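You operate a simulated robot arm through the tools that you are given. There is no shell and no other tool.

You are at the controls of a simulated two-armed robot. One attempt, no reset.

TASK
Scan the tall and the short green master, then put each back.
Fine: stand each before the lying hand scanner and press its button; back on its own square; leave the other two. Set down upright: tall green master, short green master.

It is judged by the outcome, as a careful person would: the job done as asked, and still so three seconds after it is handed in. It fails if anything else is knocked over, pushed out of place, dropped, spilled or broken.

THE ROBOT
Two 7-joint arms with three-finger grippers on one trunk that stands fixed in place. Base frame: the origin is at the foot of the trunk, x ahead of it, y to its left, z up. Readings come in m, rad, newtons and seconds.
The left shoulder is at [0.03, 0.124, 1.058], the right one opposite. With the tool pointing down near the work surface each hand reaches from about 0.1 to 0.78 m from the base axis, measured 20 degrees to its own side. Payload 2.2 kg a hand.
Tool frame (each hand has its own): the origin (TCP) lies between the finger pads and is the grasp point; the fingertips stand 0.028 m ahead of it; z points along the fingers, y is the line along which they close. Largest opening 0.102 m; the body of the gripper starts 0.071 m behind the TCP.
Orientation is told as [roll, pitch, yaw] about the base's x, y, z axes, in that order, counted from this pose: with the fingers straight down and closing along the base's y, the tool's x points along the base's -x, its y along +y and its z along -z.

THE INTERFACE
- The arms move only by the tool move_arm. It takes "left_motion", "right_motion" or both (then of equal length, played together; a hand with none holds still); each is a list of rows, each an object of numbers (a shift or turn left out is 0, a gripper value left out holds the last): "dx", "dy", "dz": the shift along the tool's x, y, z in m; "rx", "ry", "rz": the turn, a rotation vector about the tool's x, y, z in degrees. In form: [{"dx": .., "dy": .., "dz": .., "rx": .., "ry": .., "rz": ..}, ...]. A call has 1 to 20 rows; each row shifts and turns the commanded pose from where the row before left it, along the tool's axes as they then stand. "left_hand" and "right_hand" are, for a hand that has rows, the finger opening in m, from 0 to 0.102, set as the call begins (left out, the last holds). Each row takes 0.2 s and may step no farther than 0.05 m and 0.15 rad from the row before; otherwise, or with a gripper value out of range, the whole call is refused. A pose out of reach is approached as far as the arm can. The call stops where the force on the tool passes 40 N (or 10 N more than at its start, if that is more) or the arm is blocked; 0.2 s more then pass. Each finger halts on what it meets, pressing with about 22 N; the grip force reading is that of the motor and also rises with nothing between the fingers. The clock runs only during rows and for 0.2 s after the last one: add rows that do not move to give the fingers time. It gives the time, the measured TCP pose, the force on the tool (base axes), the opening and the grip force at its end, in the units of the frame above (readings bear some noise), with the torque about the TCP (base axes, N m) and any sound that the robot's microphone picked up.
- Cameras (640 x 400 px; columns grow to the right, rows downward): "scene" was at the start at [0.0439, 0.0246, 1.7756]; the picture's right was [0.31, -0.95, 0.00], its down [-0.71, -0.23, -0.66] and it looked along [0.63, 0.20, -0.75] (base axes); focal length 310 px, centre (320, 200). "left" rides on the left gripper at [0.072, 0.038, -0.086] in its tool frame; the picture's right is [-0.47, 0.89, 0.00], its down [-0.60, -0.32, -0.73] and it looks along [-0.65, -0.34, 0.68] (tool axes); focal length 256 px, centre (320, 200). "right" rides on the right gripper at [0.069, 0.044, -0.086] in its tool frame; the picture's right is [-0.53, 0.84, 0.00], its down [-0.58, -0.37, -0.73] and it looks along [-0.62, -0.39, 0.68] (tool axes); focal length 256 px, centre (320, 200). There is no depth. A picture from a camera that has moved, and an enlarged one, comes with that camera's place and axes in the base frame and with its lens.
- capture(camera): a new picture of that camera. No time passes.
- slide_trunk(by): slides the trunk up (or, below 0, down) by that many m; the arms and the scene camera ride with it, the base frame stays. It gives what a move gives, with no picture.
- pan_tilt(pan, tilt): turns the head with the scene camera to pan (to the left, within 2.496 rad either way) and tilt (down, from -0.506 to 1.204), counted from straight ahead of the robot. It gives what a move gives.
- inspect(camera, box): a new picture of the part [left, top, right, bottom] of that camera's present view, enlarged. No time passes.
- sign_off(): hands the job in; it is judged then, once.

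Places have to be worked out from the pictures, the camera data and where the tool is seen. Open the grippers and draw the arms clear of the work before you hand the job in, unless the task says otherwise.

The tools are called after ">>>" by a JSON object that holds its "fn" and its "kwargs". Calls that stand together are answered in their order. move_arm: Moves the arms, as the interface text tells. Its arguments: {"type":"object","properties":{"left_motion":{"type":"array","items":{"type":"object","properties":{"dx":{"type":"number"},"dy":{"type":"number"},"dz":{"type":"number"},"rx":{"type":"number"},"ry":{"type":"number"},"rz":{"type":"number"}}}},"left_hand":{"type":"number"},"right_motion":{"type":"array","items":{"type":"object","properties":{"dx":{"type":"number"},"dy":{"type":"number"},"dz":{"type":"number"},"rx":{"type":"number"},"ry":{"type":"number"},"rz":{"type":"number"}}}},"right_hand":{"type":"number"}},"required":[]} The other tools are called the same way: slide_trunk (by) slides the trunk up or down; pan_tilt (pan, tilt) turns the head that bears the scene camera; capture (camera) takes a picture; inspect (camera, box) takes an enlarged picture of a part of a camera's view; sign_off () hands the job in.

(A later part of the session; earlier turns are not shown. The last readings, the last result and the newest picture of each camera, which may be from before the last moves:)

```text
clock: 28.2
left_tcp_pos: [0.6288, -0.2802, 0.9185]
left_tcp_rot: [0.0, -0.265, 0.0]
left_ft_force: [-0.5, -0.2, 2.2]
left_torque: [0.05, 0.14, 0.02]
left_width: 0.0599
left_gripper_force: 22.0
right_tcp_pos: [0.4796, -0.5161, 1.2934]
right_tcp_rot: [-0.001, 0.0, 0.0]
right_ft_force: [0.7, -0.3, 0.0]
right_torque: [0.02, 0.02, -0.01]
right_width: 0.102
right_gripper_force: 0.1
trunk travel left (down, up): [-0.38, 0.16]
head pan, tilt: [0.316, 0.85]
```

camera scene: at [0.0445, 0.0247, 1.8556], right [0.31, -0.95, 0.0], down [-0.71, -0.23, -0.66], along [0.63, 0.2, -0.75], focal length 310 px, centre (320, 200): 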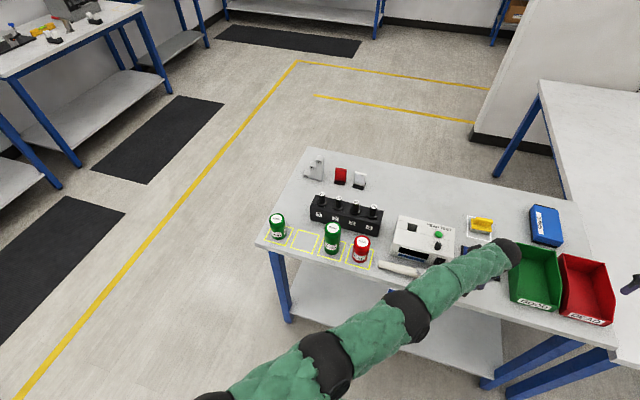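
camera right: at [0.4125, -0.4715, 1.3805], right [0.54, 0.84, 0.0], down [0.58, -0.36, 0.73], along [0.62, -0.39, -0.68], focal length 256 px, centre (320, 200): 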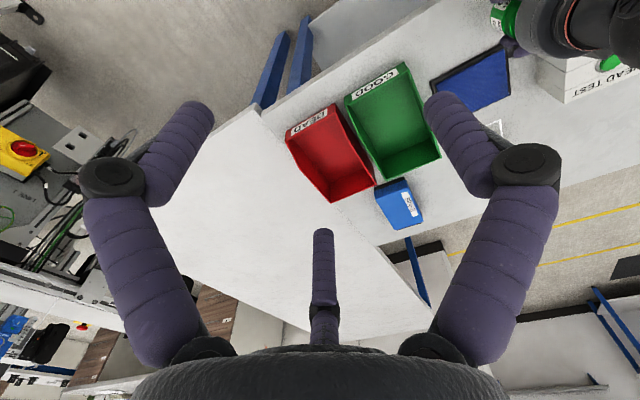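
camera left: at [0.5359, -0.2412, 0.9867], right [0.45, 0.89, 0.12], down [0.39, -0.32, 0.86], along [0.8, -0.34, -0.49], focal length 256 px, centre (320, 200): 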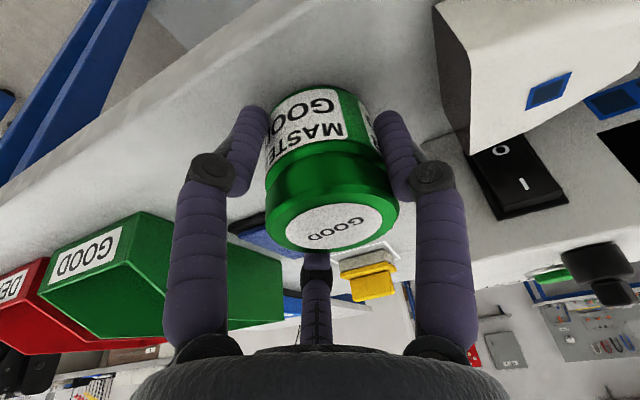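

Contact with the table is felt (force changed from −2.6 to +2.2 N), so the short master stands before the window. I release with a modest opening.

>>> {"fn": "move_arm", "kwargs": {"left_motion": [{}, {}], "left_hand": 0.082}}

>>> {"fn": "capture", "kwargs": {"camera": "left"}}

```text
clock: 28.8
left_tcp_pos: [0.6286, -0.2793, 0.9168]
left_tcp_rot: [0.0, -0.262, 0.0]
left_ft_force: [0.1, 0.5, -0.2]
left_torque: [0.0, 0.02, 0.01]
left_width: 0.0822
left_gripper_force: 0.0
right_tcp_pos: [0.4806, -0.516, 1.2941]
right_tcp_rot: [0.003, 0.001, 0.0]
right_ft_force: [-0.1, 0.2, 0.0]
right_torque: [-0.03, 0.01, 0.0]
right_width: 0.1017
right_gripper_force: 0.1
trunk travel left (down, up): [-0.38, 0.16]
head pan, tilt: [0.316, 0.85]
```

```text
taken
camera left: at [0.5351, -0.2405, 0.9825], right [0.45, 0.89, 0.12], down [0.39, -0.32, 0.86], along [0.8, -0.34, -0.49], focal length 256 px, centre (320, 200)
```

left: 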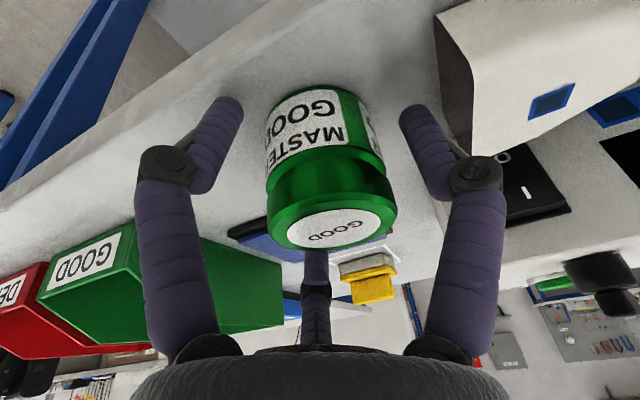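

The short master stands upright and released. I lift the left hand straight up, well clear of it.

>>> {"fn": "move_arm", "kwargs": {"left_motion": [{"dx": -0.0052, "dz": -0.0193}, {"dx": -0.0065, "dz": -0.0242}, {"dx": -0.0065, "dz": -0.0242}, {"dx": -0.0065, "dz": -0.0242}, {"dx": -0.0065, "dz": -0.0242}]}}

>>> {"fn": "capture", "kwargs": {"camera": "left"}}

```text
clock: 30.0
left_tcp_pos: [0.6281, -0.2809, 1.0366]
left_tcp_rot: [0.003, -0.26, -0.001]
left_ft_force: [-1.3, 0.5, 0.0]
left_torque: [0.01, -0.05, 0.01]
left_width: 0.0819
left_gripper_force: 0.1
right_tcp_pos: [0.4799, -0.5167, 1.293]
right_tcp_rot: [-0.001, 0.0, 0.001]
right_ft_force: [0.6, 0.3, -0.3]
right_torque: [0.01, 0.01, -0.01]
right_width: 0.1019
right_gripper_force: 0.0
trunk travel left (down, up): [-0.38, 0.16]
head pan, tilt: [0.316, 0.85]
```

```text
taken
camera left: at [0.5353, -0.2422, 1.1026], right [0.45, 0.88, 0.12], down [0.39, -0.32, 0.86], along [0.8, -0.34, -0.49], focal length 256 px, centre (320, 200)
```

left: 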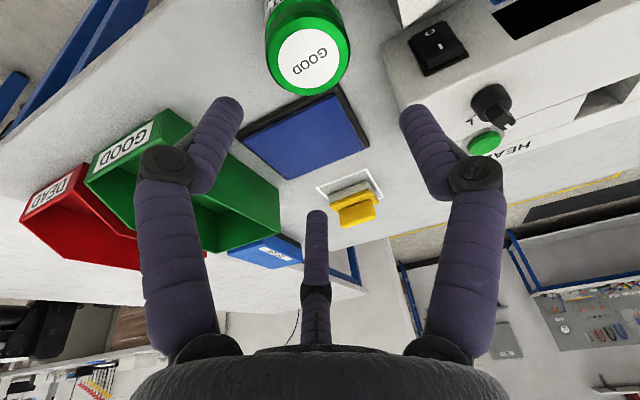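

Now I straighten the hand, close the fingers and move over the scanner's button at about (0.632, −0.139).

>>> {"fn": "move_arm", "kwargs": {"left_motion": [{"ry": 7.5}, {"ry": 7.5}, {"dx": -0.0009, "dy": 0.0355}, {"dx": -0.0009, "dy": 0.0355}, {"dx": -0.0009, "dy": 0.0355}, {"dx": -0.0009, "dy": 0.0355}, {}], "left_hand": 0.0}}

>>> {"fn": "capture", "kwargs": {"camera": "left"}}

>>> {"fn": "inspect", "kwargs": {"camera": "scene", "box": [380, 210, 540, 310]}}

```text
clock: 31.6
left_tcp_pos: [0.6059, -0.1204, 1.0399]
left_tcp_rot: [0.002, 0.0, -0.001]
left_ft_force: [0.2, 0.3, 0.6]
left_torque: [0.04, 0.0, -0.03]
left_width: 0.0025
left_gripper_force: 22.3
left hand out of reach, approached as far as the arm can: row 1, 2
right_tcp_pos: [0.481, -0.5175, 1.2934]
right_tcp_rot: [0.002, 0.0, 0.001]
right_ft_force: [-0.4, -0.7, -0.5]
right_torque: [0.05, 0.02, 0.03]
right_width: 0.102
right_gripper_force: 0.0
trunk travel left (down, up): [-0.38, 0.16]
head pan, tilt: [0.316, 0.85]
```

```text
taken
camera left: at [0.5342, -0.0813, 1.1265], right [0.47, 0.89, 0.0], down [0.6, -0.32, 0.73], along [0.65, -0.34, -0.68], focal length 256 px, centre (320, 200)
```

left: 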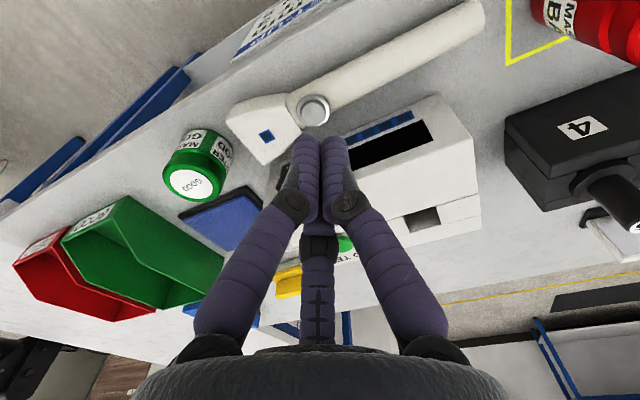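

```text
4.00 times, centred on (460, 260) of scene
camera zoom: at [0.0441, 0.0227, 1.8556], right [0.31, -0.95, 0.0], down [-0.71, -0.23, -0.66], along [0.63, 0.21, -0.75], focal length 1239 px, centre (-240, -40)
```

zoom: 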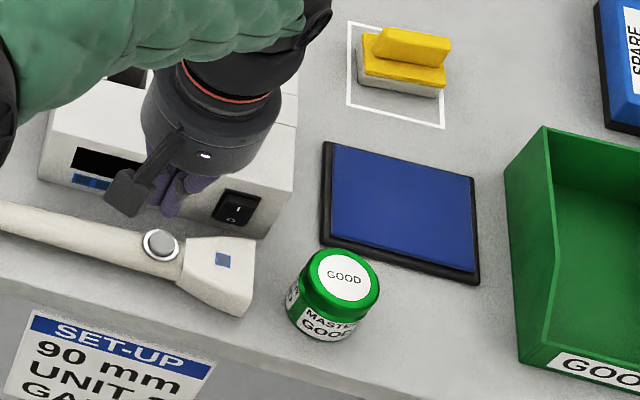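

The short master stands squarely before the window. The button is at about (0.630, −0.139, 0.917); I centre the closed fingertips over it and lower to just above it.

>>> {"fn": "move_arm", "kwargs": {"left_motion": [{"dx": -0.012, "dy": -0.0093}, {"dx": -0.0121, "dy": -0.0093}, {"dz": 0.026}, {"dz": 0.026}, {"dz": 0.026}, {}]}}

>>> {"fn": "capture", "kwargs": {"camera": "left"}}

>>> {"fn": "inspect", "kwargs": {"camera": "scene", "box": [380, 210, 540, 310]}}

```text
clock: 33.0
left_tcp_pos: [0.6324, -0.1386, 0.9602]
left_tcp_rot: [0.0, 0.0, 0.0]
left_ft_force: [0.6, 0.1, 0.2]
left_torque: [0.02, 0.04, 0.01]
left_width: 0.0025
left_gripper_force: 21.9
right_tcp_pos: [0.4797, -0.5176, 1.2924]
right_tcp_rot: [-0.001, 0.001, 0.0]
right_ft_force: [-0.1, 0.7, 0.3]
right_torque: [0.02, 0.0, 0.02]
right_width: 0.102
right_gripper_force: 0.1
trunk travel left (down, up): [-0.38, 0.16]
head pan, tilt: [0.316, 0.85]
```

```text
taken
camera left: at [0.5588, -0.1002, 1.0483], right [0.47, 0.89, 0.0], down [0.6, -0.32, 0.73], along [0.65, -0.34, -0.68], focal length 256 px, centre (320, 200)
```

left: 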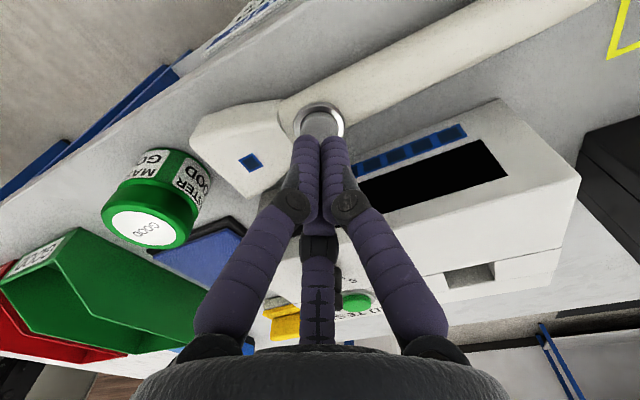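

```text
4.00 times, centred on (460, 260) of scene
camera zoom: at [0.0436, 0.0243, 1.8556], right [0.31, -0.95, 0.0], down [-0.71, -0.23, -0.66], along [0.63, 0.2, -0.75], focal length 1239 px, centre (-240, -40)
```

zoom: 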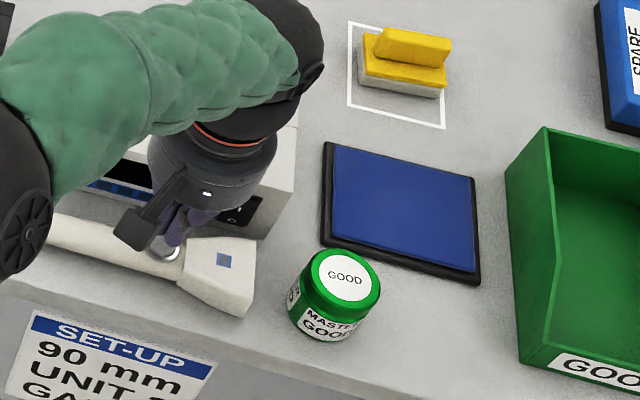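

>>> {"fn": "inspect", "kwargs": {"camera": "left", "box": [270, 80, 370, 160]}}

>>> {"fn": "inspect", "kwargs": {"camera": "scene", "box": [400, 250, 450, 285]}}

```text
5.00 times, centred on (320, 120) of left
camera zoom: at [0.5588, -0.1002, 1.0483], right [0.47, 0.89, 0.0], down [0.6, -0.32, 0.73], along [0.65, -0.34, -0.68], focal length 1280 px, centre (320, 600)
```

zoom: 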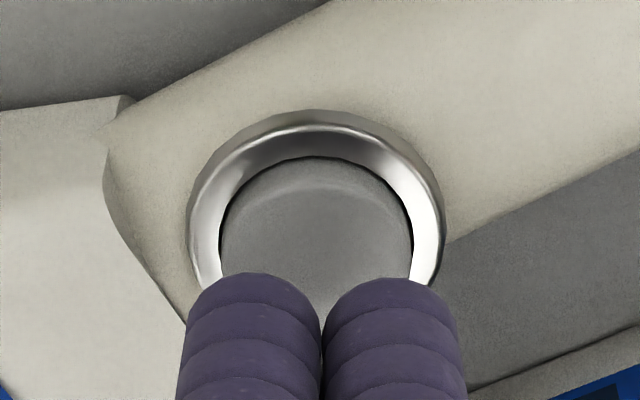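

```text
11.43 times, centred on (425, 268) of scene
camera zoom: at [0.0436, 0.0243, 1.8556], right [0.31, -0.95, 0.0], down [-0.71, -0.23, -0.66], along [0.63, 0.2, -0.75], focal length 3541 px, centre (-880, -571)
```

zoom: 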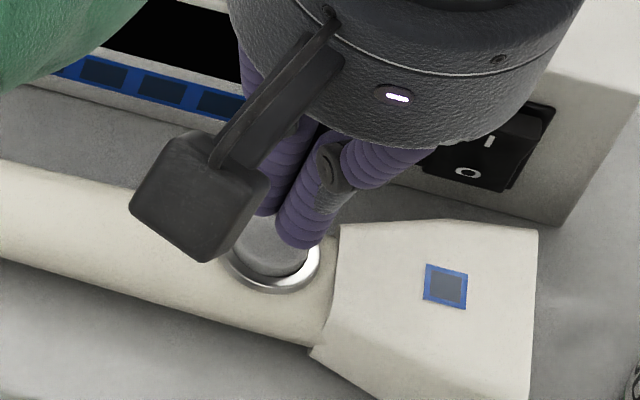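

The fingertips are within 3 mm of the button centre (0.6295, −0.138). I shift slightly and lower to touch, then press gently.

>>> {"fn": "move_arm", "kwargs": {"left_motion": [{"dx": 0.002, "dz": 0.006}, {"dz": 0.006}, {"dz": 0.002}, {}]}}

```text
clock: 34.0
left_tcp_pos: [0.6281, -0.1384, 0.9483]
left_tcp_rot: [0.0, -0.001, 0.002]
left_ft_force: [-0.1, 0.2, -0.2]
left_torque: [0.02, 0.0, 0.02]
left_width: 0.002
left_gripper_force: 22.0
right_tcp_pos: [0.4807, -0.5164, 1.2938]
right_tcp_rot: [0.0, 0.0, -0.001]
right_ft_force: [0.2, -1.3, 0.1]
right_torque: [0.01, 0.02, 0.04]
right_width: 0.1019
right_gripper_force: 0.0
trunk travel left (down, up): [-0.38, 0.16]
head pan, tilt: [0.316, 0.85]
```

>>> {"fn": "move_arm", "kwargs": {"left_motion": [{"dz": 0.002}, {"dz": 0.002}, {}]}}

```text
clock: 34.8
left_tcp_pos: [0.6296, -0.1386, 0.9432]
left_tcp_rot: [0.0, 0.001, -0.001]
left_ft_force: [1.2, 0.7, 1.2]
left_torque: [0.03, 0.0, 0.02]
left_width: 0.0021
left_gripper_force: 22.4
right_tcp_pos: [0.4818, -0.5169, 1.2937]
right_tcp_rot: [-0.001, 0.0, -0.002]
right_ft_force: [0.9, 0.1, 0.0]
right_torque: [0.02, -0.01, 0.0]
right_width: 0.1019
right_gripper_force: 0.0
trunk travel left (down, up): [-0.38, 0.16]
head pan, tilt: [0.316, 0.85]
heard: click
```

A click was heard at only about 1 N. I press a little deeper to see whether a scan beep follows.

>>> {"fn": "move_arm", "kwargs": {"left_motion": [{"dz": 0.0015}, {}, {}]}}

>>> {"fn": "inspect", "kwargs": {"camera": "scene", "box": [380, 210, 540, 310]}}

```text
clock: 35.6
left_tcp_pos: [0.6285, -0.1397, 0.9418]
left_tcp_rot: [0.0, -0.001, 0.0]
left_ft_force: [1.0, 0.2, 3.5]
left_torque: [-0.03, 0.0, 0.03]
left_width: 0.0059
left_gripper_force: 22.1
right_tcp_pos: [0.48, -0.5168, 1.2931]
right_tcp_rot: [-0.001, 0.001, 0.001]
right_ft_force: [0.6, -0.4, 0.2]
right_torque: [-0.01, 0.01, 0.02]
right_width: 0.1019
right_gripper_force: 0.0
trunk travel left (down, up): [-0.38, 0.16]
head pan, tilt: [0.316, 0.85]
```

```text
4.00 times, centred on (460, 260) of scene
camera zoom: at [0.0436, 0.0243, 1.8556], right [0.31, -0.95, 0.0], down [-0.71, -0.23, -0.66], along [0.63, 0.2, -0.75], focal length 1239 px, centre (-240, -40)
```

zoom: 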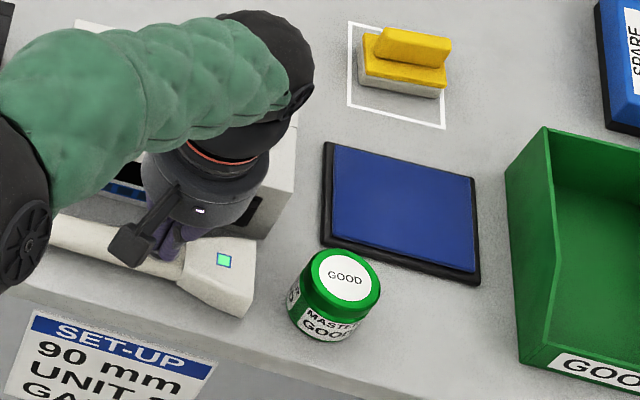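

The indicator on the scanner head has turned green, which suggests the scan registered. I lift off the button and look at the indicator closely.

>>> {"fn": "move_arm", "kwargs": {"left_motion": [{"dz": -0.005}, {"dz": -0.02}, {"dz": -0.025}, {"dz": -0.025}, {}]}}

>>> {"fn": "inspect", "kwargs": {"camera": "scene", "box": [400, 240, 480, 300]}}

>>> {"fn": "capture", "kwargs": {"camera": "left"}}

```text
clock: 36.8
left_tcp_pos: [0.6293, -0.1394, 1.0178]
left_tcp_rot: [0.001, 0.004, 0.001]
left_ft_force: [0.3, 0.2, -0.1]
left_torque: [0.03, -0.01, -0.01]
left_width: 0.0021
left_gripper_force: 22.1
right_tcp_pos: [0.4819, -0.517, 1.293]
right_tcp_rot: [0.003, 0.001, 0.0]
right_ft_force: [-0.5, -0.1, -0.5]
right_torque: [-0.03, 0.01, -0.01]
right_width: 0.1019
right_gripper_force: 0.0
trunk travel left (down, up): [-0.38, 0.16]
head pan, tilt: [0.316, 0.85]
```

```text
6.67 times, centred on (440, 270) of scene
camera zoom: at [0.0445, 0.0241, 1.8556], right [0.31, -0.95, 0.0], down [-0.71, -0.23, -0.66], along [0.63, 0.21, -0.75], focal length 2065 px, centre (-480, -267)
```

zoom: 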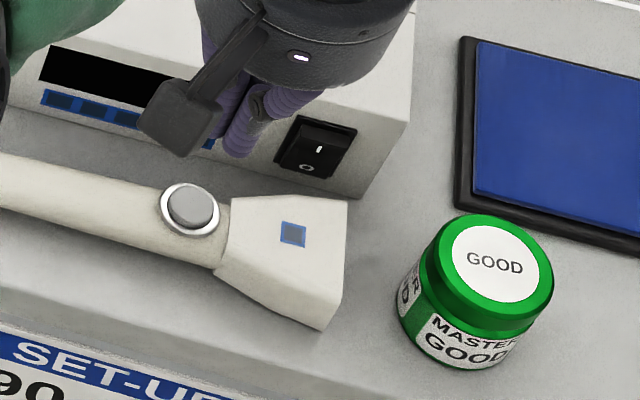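

```text
taken
camera left: at [0.5564, -0.1001, 1.1049], right [0.47, 0.89, 0.0], down [0.6, -0.32, 0.73], along [0.65, -0.34, -0.68], focal length 256 px, centre (320, 200)
```

left: 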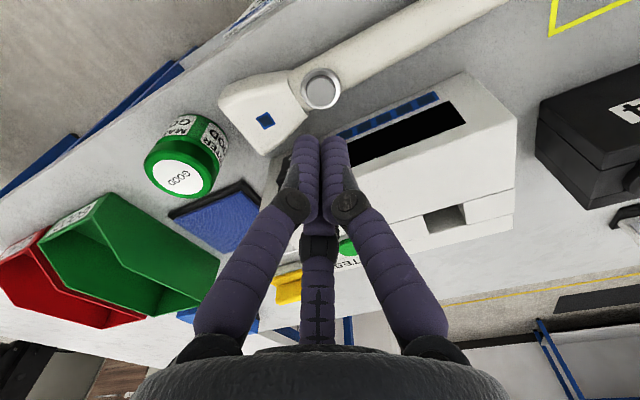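

The light came on green at the click and the short master is undisturbed. I tilt the left hand again, open it and move back over the short master to pick it up.

>>> {"fn": "move_arm", "kwargs": {"left_motion": [{"dz": -0.02}, {"ry": -7.5}, {"ry": -7.5}, {"dy": -0.03}, {"dy": -0.037}, {"dy": -0.037}, {"dy": -0.037}, {}, {}], "left_hand": 0.084}}

>>> {"fn": "capture", "kwargs": {"camera": "left"}}

```text
clock: 38.8
left_tcp_pos: [0.6286, -0.2819, 1.0383]
left_tcp_rot: [-0.001, -0.261, -0.001]
left_ft_force: [-0.4, 0.1, 0.0]
left_torque: [0.05, -0.01, 0.0]
left_width: 0.0842
left_gripper_force: 0.2
right_tcp_pos: [0.4803, -0.5173, 1.2938]
right_tcp_rot: [0.002, 0.001, 0.001]
right_ft_force: [-0.2, -0.1, 0.5]
right_torque: [0.04, -0.01, -0.01]
right_width: 0.1023
right_gripper_force: 0.1
trunk travel left (down, up): [-0.38, 0.16]
head pan, tilt: [0.316, 0.85]
```

```text
taken
camera left: at [0.5355, -0.2425, 1.1027], right [0.45, 0.89, 0.12], down [0.39, -0.32, 0.86], along [0.8, -0.34, -0.49], focal length 256 px, centre (320, 200)
```

left: 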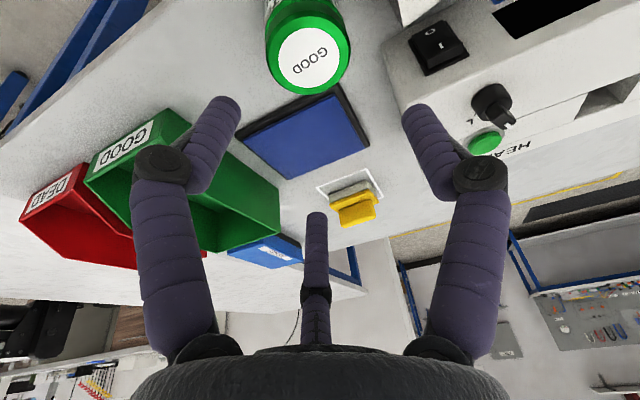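

The view matches the pose right after release, so I descend vertically around the master along the same path.

>>> {"fn": "move_arm", "kwargs": {"left_motion": [{"dx": 0.0052, "dz": 0.0195}, {"dx": 0.0052, "dz": 0.0195}, {"dx": 0.0052, "dz": 0.0195}, {"dx": 0.0052, "dz": 0.0195}, {"dx": 0.0052, "dz": 0.0195}, {"dx": 0.0051, "dz": 0.019}, {}]}}

>>> {"fn": "capture", "kwargs": {"camera": "left"}}

```text
clock: 40.4
left_tcp_pos: [0.6286, -0.2777, 0.9165]
left_tcp_rot: [-0.001, -0.262, -0.001]
left_ft_force: [-0.1, 0.1, -0.9]
left_torque: [0.01, -0.01, 0.0]
left_width: 0.0841
left_gripper_force: 0.1
right_tcp_pos: [0.4799, -0.5151, 1.2933]
right_tcp_rot: [0.001, -0.002, 0.002]
right_ft_force: [-0.2, 0.1, 0.4]
right_torque: [0.02, 0.01, 0.0]
right_width: 0.1016
right_gripper_force: 0.1
trunk travel left (down, up): [-0.38, 0.16]
head pan, tilt: [0.316, 0.85]
```

```text
taken
camera left: at [0.5361, -0.2389, 0.9814], right [0.45, 0.89, 0.12], down [0.39, -0.32, 0.86], along [0.8, -0.34, -0.49], focal length 256 px, centre (320, 200)
```

left: 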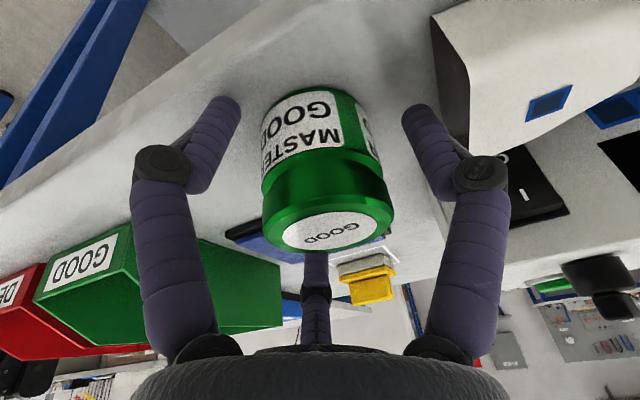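

The TCP is about 2 mm toward the scanner from the master's centre; I shift that and close.

>>> {"fn": "move_arm", "kwargs": {"left_motion": [{"dy": -0.002}, {}]}}

>>> {"fn": "move_arm", "kwargs": {"left_motion": [{}, {}, {}, {}], "left_hand": 0.03}}

```text
clock: 41.0
left_tcp_pos: [0.6277, -0.2795, 0.916]
left_tcp_rot: [0.0, -0.261, 0.001]
left_ft_force: [0.1, -0.3, 0.6]
left_torque: [0.01, -0.01, 0.0]
left_width: 0.0839
left_gripper_force: 0.1
left hand out of reach, approached as far as the arm can: row 1
right_tcp_pos: [0.4802, -0.5173, 1.2931]
right_tcp_rot: [0.0, 0.0, 0.0]
right_ft_force: [0.1, -0.4, -0.9]
right_torque: [0.02, 0.02, 0.01]
right_width: 0.102
right_gripper_force: 0.1
trunk travel left (down, up): [-0.38, 0.16]
head pan, tilt: [0.316, 0.85]
```

```text
clock: 42.0
left_tcp_pos: [0.6278, -0.2803, 0.9187]
left_tcp_rot: [-0.003, -0.265, 0.0]
left_ft_force: [2.9, -0.2, 9.2]
left_torque: [0.19, 0.06, -0.06]
left_width: 0.0606
left_gripper_force: 21.7
right_tcp_pos: [0.4795, -0.5159, 1.2939]
right_tcp_rot: [-0.001, 0.0, 0.0]
right_ft_force: [0.4, -0.3, -0.5]
right_torque: [0.01, -0.02, 0.01]
right_width: 0.1021
right_gripper_force: 0.0
trunk travel left (down, up): [-0.38, 0.16]
head pan, tilt: [0.316, 0.85]
```

Gripped at 0.0606 m. I lift straight up and check that it hangs upright.

>>> {"fn": "move_arm", "kwargs": {"left_motion": [{"dx": -0.0026, "dz": -0.0097}, {"dx": -0.0052, "dz": -0.0193}, {"dx": -0.0052, "dz": -0.0193}, {}]}}

>>> {"fn": "capture", "kwargs": {"camera": "left"}}

```text
clock: 43.0
left_tcp_pos: [0.6257, -0.2801, 0.9648]
left_tcp_rot: [-0.002, -0.26, 0.002]
left_ft_force: [0.3, 0.0, -2.6]
left_torque: [-0.02, -0.02, 0.01]
left_width: 0.0601
left_gripper_force: 21.8
right_tcp_pos: [0.4805, -0.5171, 1.2934]
right_tcp_rot: [0.003, 0.001, 0.0]
right_ft_force: [-0.3, -0.4, 0.4]
right_torque: [-0.04, -0.02, 0.01]
right_width: 0.1021
right_gripper_force: 0.1
trunk travel left (down, up): [-0.38, 0.16]
head pan, tilt: [0.316, 0.85]
```

```text
taken
camera left: at [0.5337, -0.2412, 1.031], right [0.45, 0.89, 0.12], down [0.4, -0.32, 0.86], along [0.8, -0.34, -0.49], focal length 256 px, centre (320, 200)
```

left: 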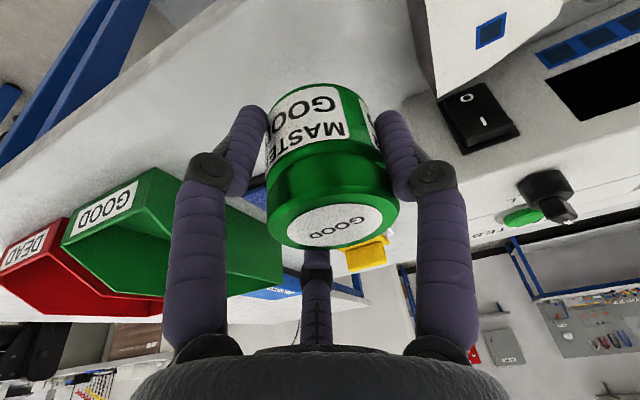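

The hold looks the same as before. I retrace: back and up off the table edge, slowly, then across to the short master's square.

>>> {"fn": "move_arm", "kwargs": {"left_motion": [{"dx": 0.0146, "dz": -0.01635}, {"dx": 0.0146, "dz": -0.01635}, {"dx": 0.0146, "dz": -0.01635}, {"dx": 0.0146, "dz": -0.01635}, {"dx": 0.0146, "dz": -0.01635}, {"dx": 0.0146, "dz": -0.01635}, {}]}}

>>> {"fn": "move_arm", "kwargs": {"left_motion": [{"dy": 0.03}, {"dy": 0.041}, {"dy": 0.041}, {"dy": 0.041}, {"dy": 0.041}, {"dy": 0.041}, {"dy": 0.041}, {"dy": 0.041}, {"dy": 0.041}, {"dy": 0.041}, {"dy": 0.041}, {"dy": 0.041}, {"dy": 0.041}, {"dy": 0.039}, {}]}}

>>> {"fn": "capture", "kwargs": {"camera": "left"}}

>>> {"fn": "inspect", "kwargs": {"camera": "scene", "box": [250, 170, 410, 270]}}

```text
clock: 44.6
left_tcp_pos: [0.5164, -0.2821, 1.0388]
left_tcp_rot: [-0.001, -0.26, 0.001]
left_ft_force: [0.7, -0.7, -2.6]
left_torque: [-0.01, -0.01, 0.02]
left_width: 0.0602
left_gripper_force: 22.0
right_tcp_pos: [0.4811, -0.5157, 1.2928]
right_tcp_rot: [0.004, 0.002, -0.002]
right_ft_force: [-0.4, 0.4, -0.2]
right_torque: [0.0, 0.04, 0.01]
right_width: 0.102
right_gripper_force: 0.1
trunk travel left (down, up): [-0.38, 0.16]
head pan, tilt: [0.316, 0.85]
```

```text
clock: 47.8
left_tcp_pos: [0.5139, 0.2795, 1.0401]
left_tcp_rot: [0.0, -0.26, 0.002]
left_ft_force: [-0.5, -0.8, -2.6]
left_torque: [0.01, 0.0, -0.01]
left_width: 0.0604
left_gripper_force: 22.0
right_tcp_pos: [0.4807, -0.5159, 1.2929]
right_tcp_rot: [0.001, 0.001, 0.002]
right_ft_force: [0.5, -0.3, -0.3]
right_torque: [0.02, 0.0, 0.0]
right_width: 0.1025
right_gripper_force: 0.0
trunk travel left (down, up): [-0.38, 0.16]
head pan, tilt: [0.316, 0.85]
```

```text
taken
camera left: at [0.4216, 0.3188, 1.1047], right [0.45, 0.89, 0.12], down [0.39, -0.32, 0.86], along [0.8, -0.34, -0.49], focal length 256 px, centre (320, 200)
```

left: 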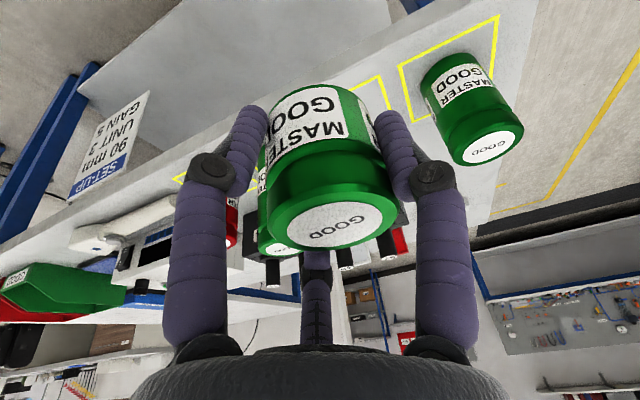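

```text
4.00 times, centred on (330, 220) of scene
camera zoom: at [0.0442, 0.0234, 1.8556], right [0.31, -0.95, 0.0], down [-0.71, -0.23, -0.66], along [0.63, 0.21, -0.75], focal length 1239 px, centre (280, 120)
```

zoom: 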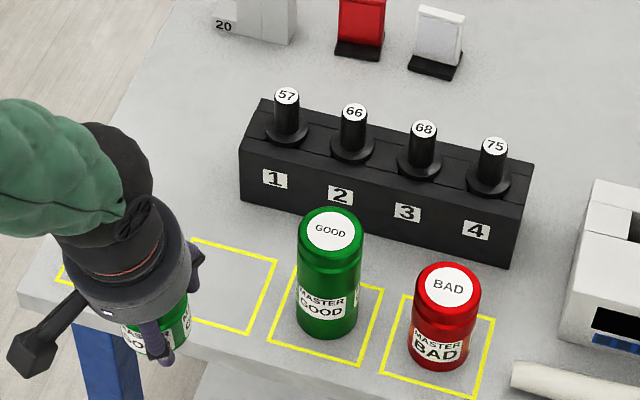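

The empty square is confirmed at centre about (0.647, 0.281). I move the short master forward above its own square.

>>> {"fn": "move_arm", "kwargs": {"left_motion": [{"dx": -0.02164, "dy": 0.0003, "dz": 0.02124}, {"dx": -0.02164, "dy": 0.0003, "dz": 0.02124}, {"dx": -0.02164, "dy": 0.0003, "dz": 0.02124}, {"dx": -0.02164, "dy": 0.0003, "dz": 0.02124}, {"dx": -0.02164, "dy": 0.0003, "dz": 0.02124}, {}]}}

>>> {"fn": "capture", "kwargs": {"camera": "left"}}

>>> {"fn": "inspect", "kwargs": {"camera": "scene", "box": [250, 170, 410, 270]}}

```text
clock: 49.2
left_tcp_pos: [0.6486, 0.2828, 0.9664]
left_tcp_rot: [0.0, -0.261, 0.0]
left_ft_force: [-0.5, -0.6, -2.3]
left_torque: [0.03, 0.03, 0.02]
left_width: 0.0603
left_gripper_force: 22.1
right_tcp_pos: [0.4789, -0.5156, 1.2933]
right_tcp_rot: [0.0, -0.001, 0.001]
right_ft_force: [-0.5, 0.1, -0.1]
right_torque: [0.0, 0.0, -0.01]
right_width: 0.1019
right_gripper_force: 0.0
trunk travel left (down, up): [-0.38, 0.16]
head pan, tilt: [0.316, 0.85]
```

```text
taken
camera left: at [0.5559, 0.3211, 1.0313], right [0.45, 0.89, 0.12], down [0.39, -0.32, 0.86], along [0.8, -0.34, -0.49], focal length 256 px, centre (320, 200)
```

left: 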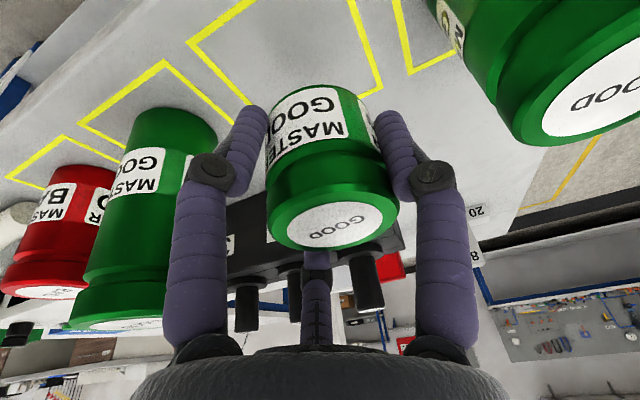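

```text
4.00 times, centred on (330, 220) of scene
camera zoom: at [0.0431, 0.0245, 1.8556], right [0.31, -0.95, 0.0], down [-0.71, -0.23, -0.66], along [0.63, 0.2, -0.75], focal length 1239 px, centre (280, 120)
```

zoom: 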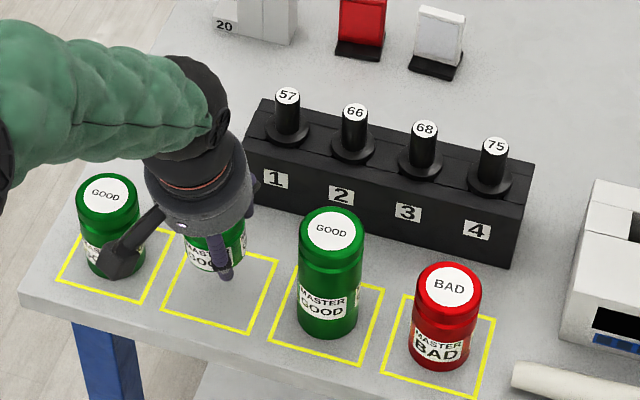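

It is above its square; I lower to just above the table.

>>> {"fn": "move_arm", "kwargs": {"left_motion": [{"dx": 0.00443, "dy": -0.0004, "dz": 0.014}, {"dx": 0.00443, "dy": -0.0004, "dz": 0.014}, {"dx": 0.00443, "dy": -0.0004, "dz": 0.014}, {}]}}

>>> {"fn": "move_arm", "kwargs": {"left_motion": [{"dx": 0.0005, "dz": 0.0019}, {}]}}

```text
clock: 50.2
left_tcp_pos: [0.6471, 0.2811, 0.921]
left_tcp_rot: [0.0, -0.262, -0.001]
left_ft_force: [-0.8, -0.3, -1.2]
left_torque: [0.01, 0.01, 0.0]
left_width: 0.0599
left_gripper_force: 21.5
right_tcp_pos: [0.4804, -0.5166, 1.293]
right_tcp_rot: [0.002, -0.001, 0.0]
right_ft_force: [0.8, -0.1, -0.4]
right_torque: [0.01, -0.01, -0.02]
right_width: 0.1022
right_gripper_force: 0.0
trunk travel left (down, up): [-0.38, 0.16]
head pan, tilt: [0.316, 0.85]
```

```text
clock: 50.8
left_tcp_pos: [0.646, 0.2818, 0.9186]
left_tcp_rot: [0.001, -0.263, 0.0]
left_ft_force: [-0.3, -0.2, 0.4]
left_torque: [0.03, 0.04, -0.03]
left_width: 0.06
left_gripper_force: 21.8
right_tcp_pos: [0.4807, -0.5169, 1.2934]
right_tcp_rot: [0.001, 0.0, 0.0]
right_ft_force: [-0.4, -0.9, -1.0]
right_torque: [0.02, 0.0, 0.01]
right_width: 0.1023
right_gripper_force: 0.2
trunk travel left (down, up): [-0.38, 0.16]
head pan, tilt: [0.316, 0.85]
```

Contact is beginning (force −1.2 → +0.4 N). One more millimetre, then release.

>>> {"fn": "move_arm", "kwargs": {"left_motion": [{"dx": 0.0002, "dz": 0.0008}, {}]}}

>>> {"fn": "move_arm", "kwargs": {"left_motion": [{}, {}], "left_hand": 0.082}}

>>> {"fn": "capture", "kwargs": {"camera": "left"}}

```text
clock: 51.4
left_tcp_pos: [0.6464, 0.2821, 0.9195]
left_tcp_rot: [0.0, -0.263, 0.0]
left_ft_force: [-0.4, -0.3, 7.5]
left_torque: [0.11, 0.23, 0.0]
left_width: 0.0602
left_gripper_force: 22.0
right_tcp_pos: [0.4803, -0.5165, 1.2932]
right_tcp_rot: [0.002, 0.0, 0.001]
right_ft_force: [0.1, -0.2, 0.5]
right_torque: [0.0, -0.01, 0.0]
right_width: 0.1022
right_gripper_force: 0.1
trunk travel left (down, up): [-0.38, 0.16]
head pan, tilt: [0.316, 0.85]
```

```text
clock: 52.0
left_tcp_pos: [0.6462, 0.2807, 0.9173]
left_tcp_rot: [0.0, -0.262, -0.001]
left_ft_force: [0.8, 0.8, -0.3]
left_torque: [-0.01, 0.02, 0.0]
left_width: 0.082
left_gripper_force: 0.0
right_tcp_pos: [0.4812, -0.5162, 1.2931]
right_tcp_rot: [0.001, 0.001, 0.0]
right_ft_force: [-0.3, 0.4, -0.6]
right_torque: [-0.01, 0.01, -0.01]
right_width: 0.1019
right_gripper_force: 0.0
trunk travel left (down, up): [-0.38, 0.16]
head pan, tilt: [0.316, 0.85]
```

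```text
taken
camera left: at [0.5537, 0.3202, 0.9828], right [0.45, 0.89, 0.12], down [0.39, -0.32, 0.86], along [0.8, -0.34, -0.49], focal length 256 px, centre (320, 200)
```

left: 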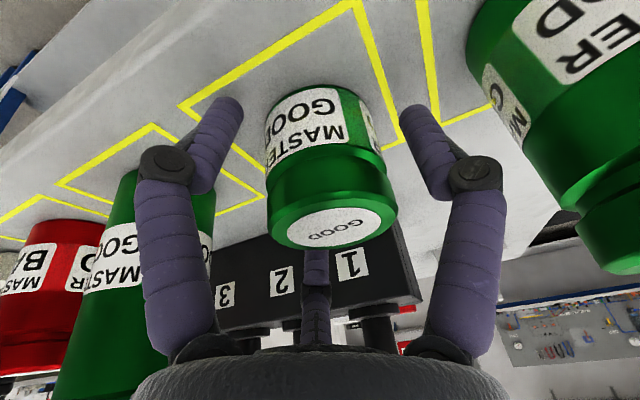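

Released on its square. I lift the left hand straight up and check the result.

>>> {"fn": "move_arm", "kwargs": {"left_motion": [{"dx": -0.0052, "dz": -0.0193}, {"dx": -0.0067, "dz": -0.0251}, {"dx": -0.0067, "dz": -0.0251}, {"dx": -0.0067, "dz": -0.0251}, {"dx": -0.0067, "dz": -0.0251}, {"dx": -0.0067, "dz": -0.0251}]}}

>>> {"fn": "move_arm", "kwargs": {"left_motion": [{"dx": 0.02, "dy": 0.03, "dz": -0.025}, {"dx": 0.02, "dy": 0.03, "dz": -0.025}, {"dx": 0.02, "dy": 0.03, "dz": -0.025}, {"dx": 0.02, "dy": 0.03, "dz": -0.025}, {"dx": 0.02, "dy": 0.03}, {"ry": 7.5}, {"ry": 7.5}]}}

>>> {"fn": "inspect", "kwargs": {"camera": "scene", "box": [250, 190, 378, 270]}}

>>> {"fn": "capture", "kwargs": {"camera": "scene"}}

```text
clock: 53.4
left_tcp_pos: [0.6461, 0.2812, 1.0692]
left_tcp_rot: [0.002, -0.261, 0.0]
left_ft_force: [0.6, -0.2, 0.2]
left_torque: [0.01, 0.0, 0.0]
left_width: 0.082
left_gripper_force: 0.1
right_tcp_pos: [0.4786, -0.5168, 1.2931]
right_tcp_rot: [0.001, 0.0, 0.0]
right_ft_force: [-0.6, 0.0, -0.8]
right_torque: [0.03, -0.04, 0.03]
right_width: 0.1021
right_gripper_force: 0.1
trunk travel left (down, up): [-0.38, 0.16]
head pan, tilt: [0.316, 0.85]
```

```text
clock: 55.0
left_tcp_pos: [0.5241, 0.4309, 1.1399]
left_tcp_rot: [0.0, 0.001, 0.001]
left_ft_force: [0.6, 0.4, 0.1]
left_torque: [-0.02, 0.02, 0.0]
left_width: 0.0819
left_gripper_force: 0.0
right_tcp_pos: [0.4819, -0.515, 1.2934]
right_tcp_rot: [-0.001, 0.001, -0.001]
right_ft_force: [-0.3, 0.2, -0.2]
right_torque: [-0.05, -0.04, 0.01]
right_width: 0.1018
right_gripper_force: 0.1
trunk travel left (down, up): [-0.38, 0.16]
head pan, tilt: [0.316, 0.85]
```

```text
5.00 times, centred on (314, 230) of scene
camera zoom: at [0.0449, 0.025, 1.8555], right [0.31, -0.95, 0.0], down [-0.71, -0.23, -0.66], along [0.63, 0.2, -0.75], focal length 1549 px, centre (350, 50)
```

zoom: 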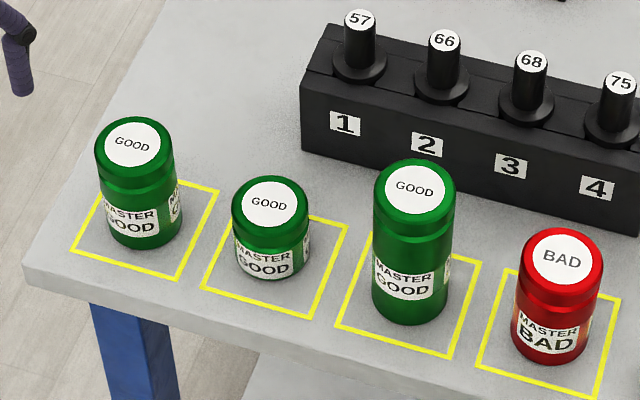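

```text
taken
camera scene: at [0.0449, 0.025, 1.8555], right [0.31, -0.95, 0.0], down [-0.71, -0.23, -0.66], along [0.63, 0.2, -0.75], focal length 310 px, centre (320, 200)
```

scene: 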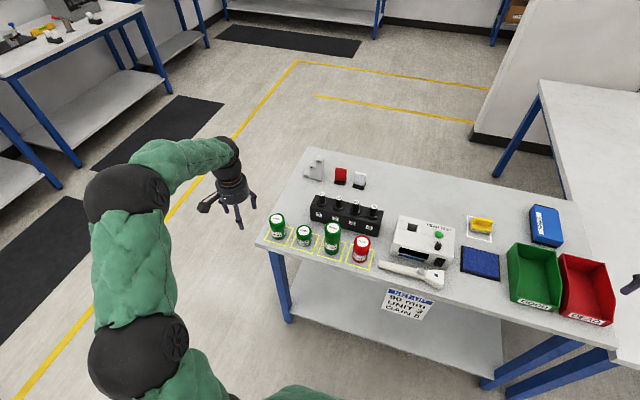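

The short master is back inside its square, upright, and the others are untouched. I park the left hand a bit farther out and bring the right hand across, high in front of the row, for the tall green master.

>>> {"fn": "move_arm", "kwargs": {"left_motion": [{"dx": 0.02, "dy": 0.025, "dz": -0.03}, {"dx": 0.02, "dy": 0.025, "dz": -0.03}, {"dx": 0.02, "dy": 0.025, "dz": -0.03}]}}

>>> {"fn": "move_arm", "kwargs": {"right_motion": [{"dx": -0.0013, "dy": 0.03, "dz": 0.008}, {"dx": -0.0013, "dy": 0.046, "dz": 0.008}, {"dx": -0.0013, "dy": 0.046, "dz": 0.008}, {"dx": -0.0013, "dy": 0.046, "dz": 0.008}, {"dx": -0.0013, "dy": 0.046, "dz": 0.008}, {"dx": -0.0013, "dy": 0.046, "dz": 0.008}, {"dx": -0.0013, "dy": 0.046, "dz": 0.008}, {"dx": -0.0013, "dy": 0.046, "dz": 0.008}, {"dx": -0.0013, "dy": 0.046, "dz": 0.008}, {"dx": -0.0013, "dy": 0.046, "dz": 0.008}, {"dx": -0.0013, "dy": 0.046, "dz": 0.008}, {"dx": -0.0013, "dy": 0.046, "dz": 0.008}, {"dx": -0.0013, "dy": 0.046, "dz": 0.008}, {"dx": -0.0013, "dy": 0.046, "dz": 0.008}, {"dx": -0.0013, "dy": 0.046, "dz": 0.008}, {"dy": 0.016}, {"ry": -7.5}, {"ry": -7.5}], "right_hand": 0.084}}

>>> {"fn": "capture", "kwargs": {"camera": "scene"}}

>>> {"fn": "capture", "kwargs": {"camera": "right"}}

```text
clock: 55.8
left_tcp_pos: [0.4642, 0.5056, 1.2298]
left_tcp_rot: [0.002, 0.0, 0.003]
left_ft_force: [0.4, -0.3, 0.8]
left_torque: [0.02, -0.02, -0.02]
left_width: 0.0823
left_gripper_force: 0.0
right_tcp_pos: [0.4796, -0.5159, 1.2942]
right_tcp_rot: [0.0, 0.002, -0.002]
right_ft_force: [-1.0, 0.7, -0.2]
right_torque: [0.03, -0.03, 0.0]
right_width: 0.1021
right_gripper_force: 0.0
trunk travel left (down, up): [-0.38, 0.16]
head pan, tilt: [0.316, 0.85]
```

```text
clock: 59.6
left_tcp_pos: [0.4653, 0.5052, 1.2297]
left_tcp_rot: [0.002, 0.0, 0.0]
left_ft_force: [-1.4, -1.1, 0.6]
left_torque: [0.03, -0.02, 0.0]
left_width: 0.0822
left_gripper_force: 0.0
right_tcp_pos: [0.4987, 0.1767, 1.1747]
right_tcp_rot: [0.003, -0.263, 0.0]
right_ft_force: [-0.5, 0.3, -0.2]
right_torque: [0.0, 0.02, -0.01]
right_width: 0.0839
right_gripper_force: 0.1
trunk travel left (down, up): [-0.38, 0.16]
head pan, tilt: [0.316, 0.85]
```

```text
taken
camera scene: at [0.0433, 0.0248, 1.8556], right [0.31, -0.95, 0.0], down [-0.71, -0.23, -0.66], along [0.63, 0.2, -0.75], focal length 310 px, centre (320, 200)
```

scene: 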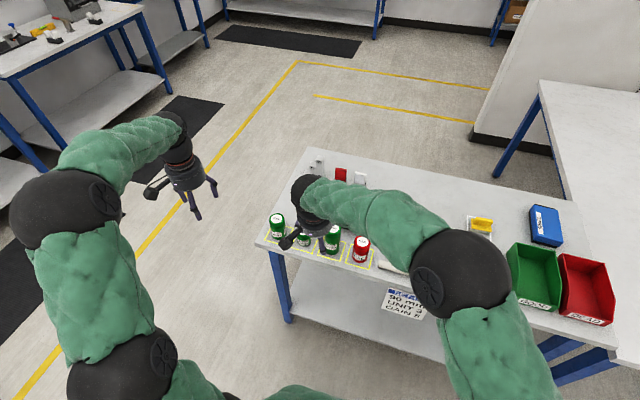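

```text
taken
camera right: at [0.4105, 0.2197, 1.2399], right [0.52, 0.85, 0.14], down [0.37, -0.37, 0.86], along [0.77, -0.39, -0.5], focal length 256 px, centre (320, 200)
```

right: 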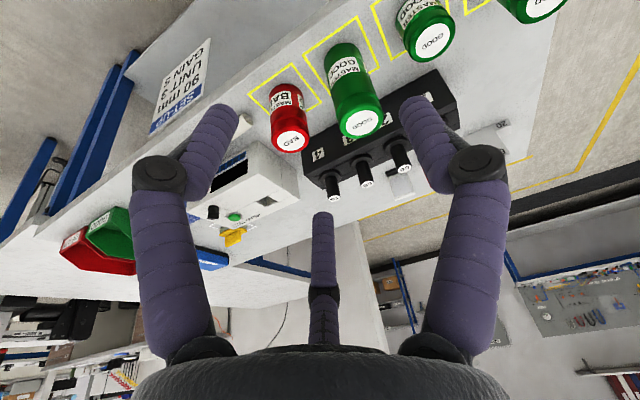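

Right hand is at (0.499, 0.177, 1.175) with the same 15° tilt. I move it forward to hover above the tall master.

>>> {"fn": "move_arm", "kwargs": {"right_motion": [{"dx": -0.0195, "dy": -0.0002, "dz": 0.02248}, {"dx": -0.0195, "dy": -0.0002, "dz": 0.02248}, {"dx": -0.0195, "dy": -0.0002, "dz": 0.02248}, {"dx": -0.0195, "dy": -0.0002, "dz": 0.02248}, {"dx": -0.0195, "dy": -0.0002, "dz": 0.02248}, {"dx": -0.0195, "dy": -0.0002, "dz": 0.02248}, {}]}}

>>> {"fn": "capture", "kwargs": {"camera": "right"}}

>>> {"fn": "inspect", "kwargs": {"camera": "scene", "box": [250, 170, 410, 270]}}

```text
clock: 61.2
left_tcp_pos: [0.4641, 0.5057, 1.2301]
left_tcp_rot: [0.0, -0.002, -0.002]
left_ft_force: [0.5, 0.2, 0.4]
left_torque: [0.0, -0.03, 0.01]
left_width: 0.082
left_gripper_force: 0.1
right_tcp_pos: [0.6476, 0.1736, 1.0735]
right_tcp_rot: [0.002, -0.261, -0.001]
right_ft_force: [-0.9, 0.3, 0.3]
right_torque: [0.02, -0.02, -0.02]
right_width: 0.0841
right_gripper_force: 0.0
trunk travel left (down, up): [-0.38, 0.16]
head pan, tilt: [0.316, 0.85]
```

```text
taken
camera right: at [0.5586, 0.2177, 1.1399], right [0.52, 0.84, 0.14], down [0.37, -0.37, 0.86], along [0.77, -0.39, -0.5], focal length 256 px, centre (320, 200)
```

right: 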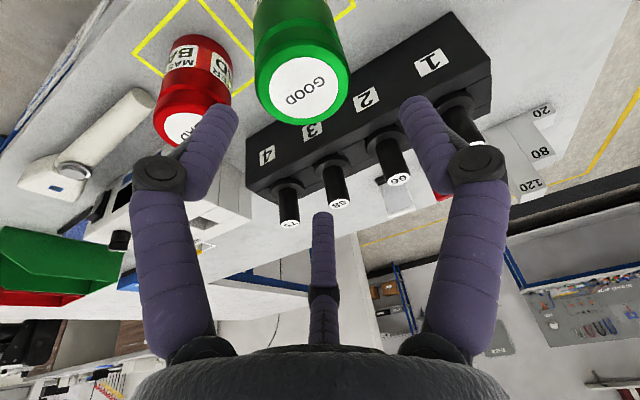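

```text
4.00 times, centred on (330, 220) of scene
camera zoom: at [0.0427, 0.0244, 1.8557], right [0.31, -0.95, 0.0], down [-0.71, -0.23, -0.66], along [0.63, 0.2, -0.75], focal length 1239 px, centre (280, 120)
```

zoom: 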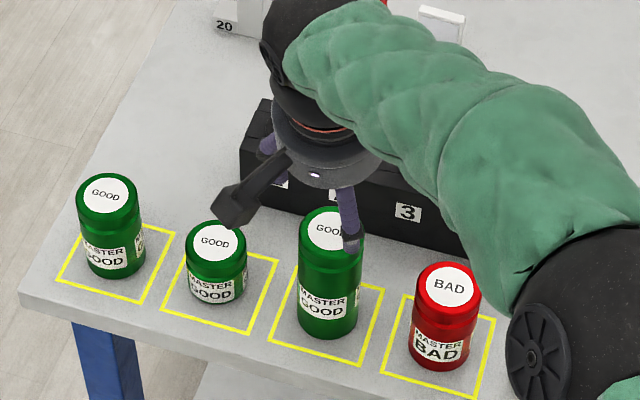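

The tall master's top is centred at about (0.648, 0.176). I descend vertically around it to z≈0.958.

>>> {"fn": "move_arm", "kwargs": {"right_motion": [{"dx": 0.00602, "dy": 0.0004, "dz": 0.0223}, {"dx": 0.00602, "dy": 0.0004, "dz": 0.0223}, {"dx": 0.00602, "dy": 0.0004, "dz": 0.0223}, {"dx": 0.00602, "dy": 0.0004, "dz": 0.0223}, {"dx": 0.00602, "dy": 0.0004, "dz": 0.0223}, {}]}}

>>> {"fn": "capture", "kwargs": {"camera": "right"}}

>>> {"fn": "inspect", "kwargs": {"camera": "scene", "box": [250, 170, 410, 270]}}

```text
clock: 62.6
left_tcp_pos: [0.4649, 0.5052, 1.2288]
left_tcp_rot: [0.0, -0.001, 0.0]
left_ft_force: [0.0, -0.7, -0.8]
left_torque: [0.01, 0.0, 0.03]
left_width: 0.0817
left_gripper_force: 0.1
right_tcp_pos: [0.6472, 0.1759, 0.9581]
right_tcp_rot: [0.002, -0.261, -0.002]
right_ft_force: [-0.7, -0.3, 0.1]
right_torque: [-0.01, -0.01, 0.0]
right_width: 0.0842
right_gripper_force: 0.1
trunk travel left (down, up): [-0.38, 0.16]
head pan, tilt: [0.316, 0.85]
```

```text
taken
camera right: at [0.5587, 0.2198, 1.0234], right [0.52, 0.84, 0.14], down [0.37, -0.37, 0.86], along [0.77, -0.39, -0.5], focal length 256 px, centre (320, 200)
```

right: 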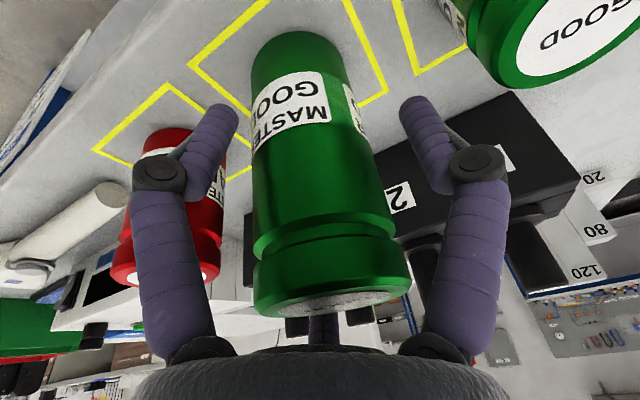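

```text
4.00 times, centred on (330, 220) of scene
camera zoom: at [0.0435, 0.0245, 1.8556], right [0.31, -0.95, 0.0], down [-0.71, -0.23, -0.66], along [0.63, 0.2, -0.75], focal length 1239 px, centre (280, 120)
```

zoom: 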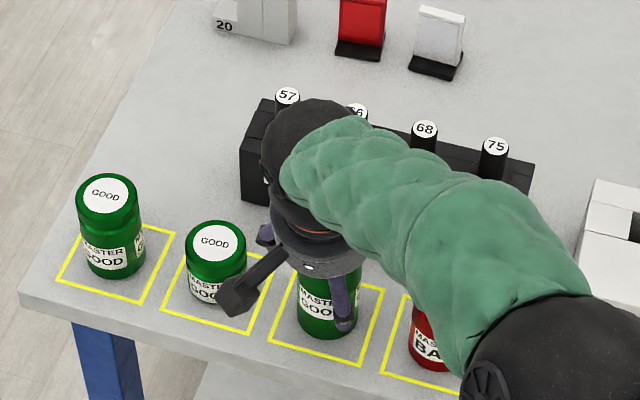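

The tall master is centred between the fingers. I close the right gripper.

>>> {"fn": "move_arm", "kwargs": {"right_motion": [{}, {}, {}, {}], "right_hand": 0.03}}

>>> {"fn": "capture", "kwargs": {"camera": "right"}}

```text
clock: 63.6
left_tcp_pos: [0.465, 0.5057, 1.2284]
left_tcp_rot: [0.0, 0.001, -0.001]
left_ft_force: [-0.5, 0.4, 0.6]
left_torque: [0.01, 0.03, -0.01]
left_width: 0.0821
left_gripper_force: 0.1
right_tcp_pos: [0.6473, 0.1758, 0.9593]
right_tcp_rot: [0.002, -0.264, -0.003]
right_ft_force: [3.0, 1.9, 8.0]
right_torque: [0.25, 0.09, -0.08]
right_width: 0.0637
right_gripper_force: 22.0
trunk travel left (down, up): [-0.38, 0.16]
head pan, tilt: [0.316, 0.85]
```

```text
taken
camera right: at [0.5594, 0.22, 1.0246], right [0.52, 0.84, 0.14], down [0.37, -0.37, 0.86], along [0.77, -0.39, -0.5], focal length 256 px, centre (320, 200)
```

right: 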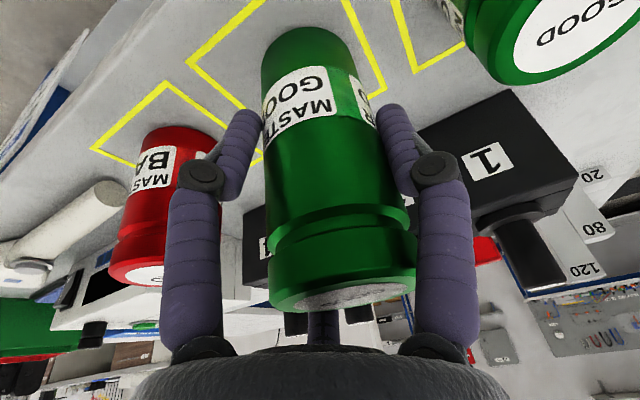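

Gripped at 0.064 m. I lift the tall master 4 cm and check.

>>> {"fn": "move_arm", "kwargs": {"right_motion": [{"dx": -0.0026, "dz": -0.0097}, {"dx": -0.0039, "dz": -0.0145}, {"dx": -0.0039, "dz": -0.0145}, {}]}}

>>> {"fn": "capture", "kwargs": {"camera": "right"}}

>>> {"fn": "inspect", "kwargs": {"camera": "scene", "box": [250, 170, 410, 270]}}

```text
clock: 64.6
left_tcp_pos: [0.465, 0.5051, 1.2292]
left_tcp_rot: [0.001, 0.0, 0.0]
left_ft_force: [0.3, 0.2, 0.3]
left_torque: [0.01, -0.03, 0.02]
left_width: 0.0821
left_gripper_force: 0.1
right_tcp_pos: [0.6475, 0.1758, 0.9977]
right_tcp_rot: [0.001, -0.259, -0.001]
right_ft_force: [-0.4, 0.6, -4.8]
right_torque: [-0.01, 0.0, 0.0]
right_width: 0.0636
right_gripper_force: 22.4
trunk travel left (down, up): [-0.38, 0.16]
head pan, tilt: [0.316, 0.85]
```

```text
taken
camera right: at [0.5593, 0.2192, 1.0638], right [0.52, 0.85, 0.14], down [0.37, -0.36, 0.85], along [0.77, -0.39, -0.5], focal length 256 px, centre (320, 200)
```

right: 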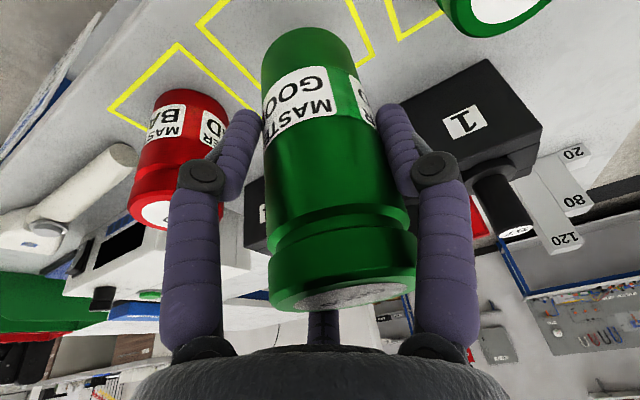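

```text
4.00 times, centred on (330, 220) of scene
camera zoom: at [0.0445, 0.0249, 1.8555], right [0.31, -0.95, 0.0], down [-0.71, -0.23, -0.66], along [0.63, 0.2, -0.75], focal length 1239 px, centre (280, 120)
```

zoom: 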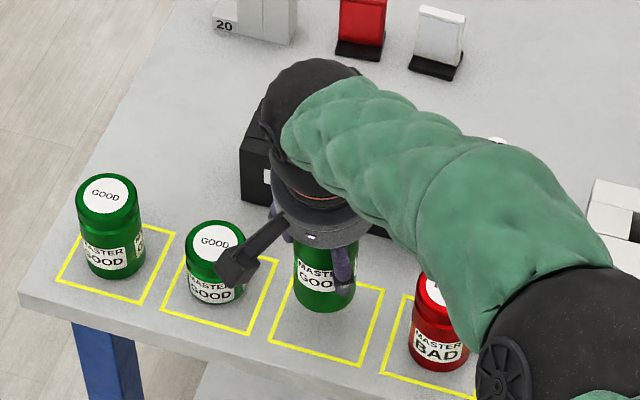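

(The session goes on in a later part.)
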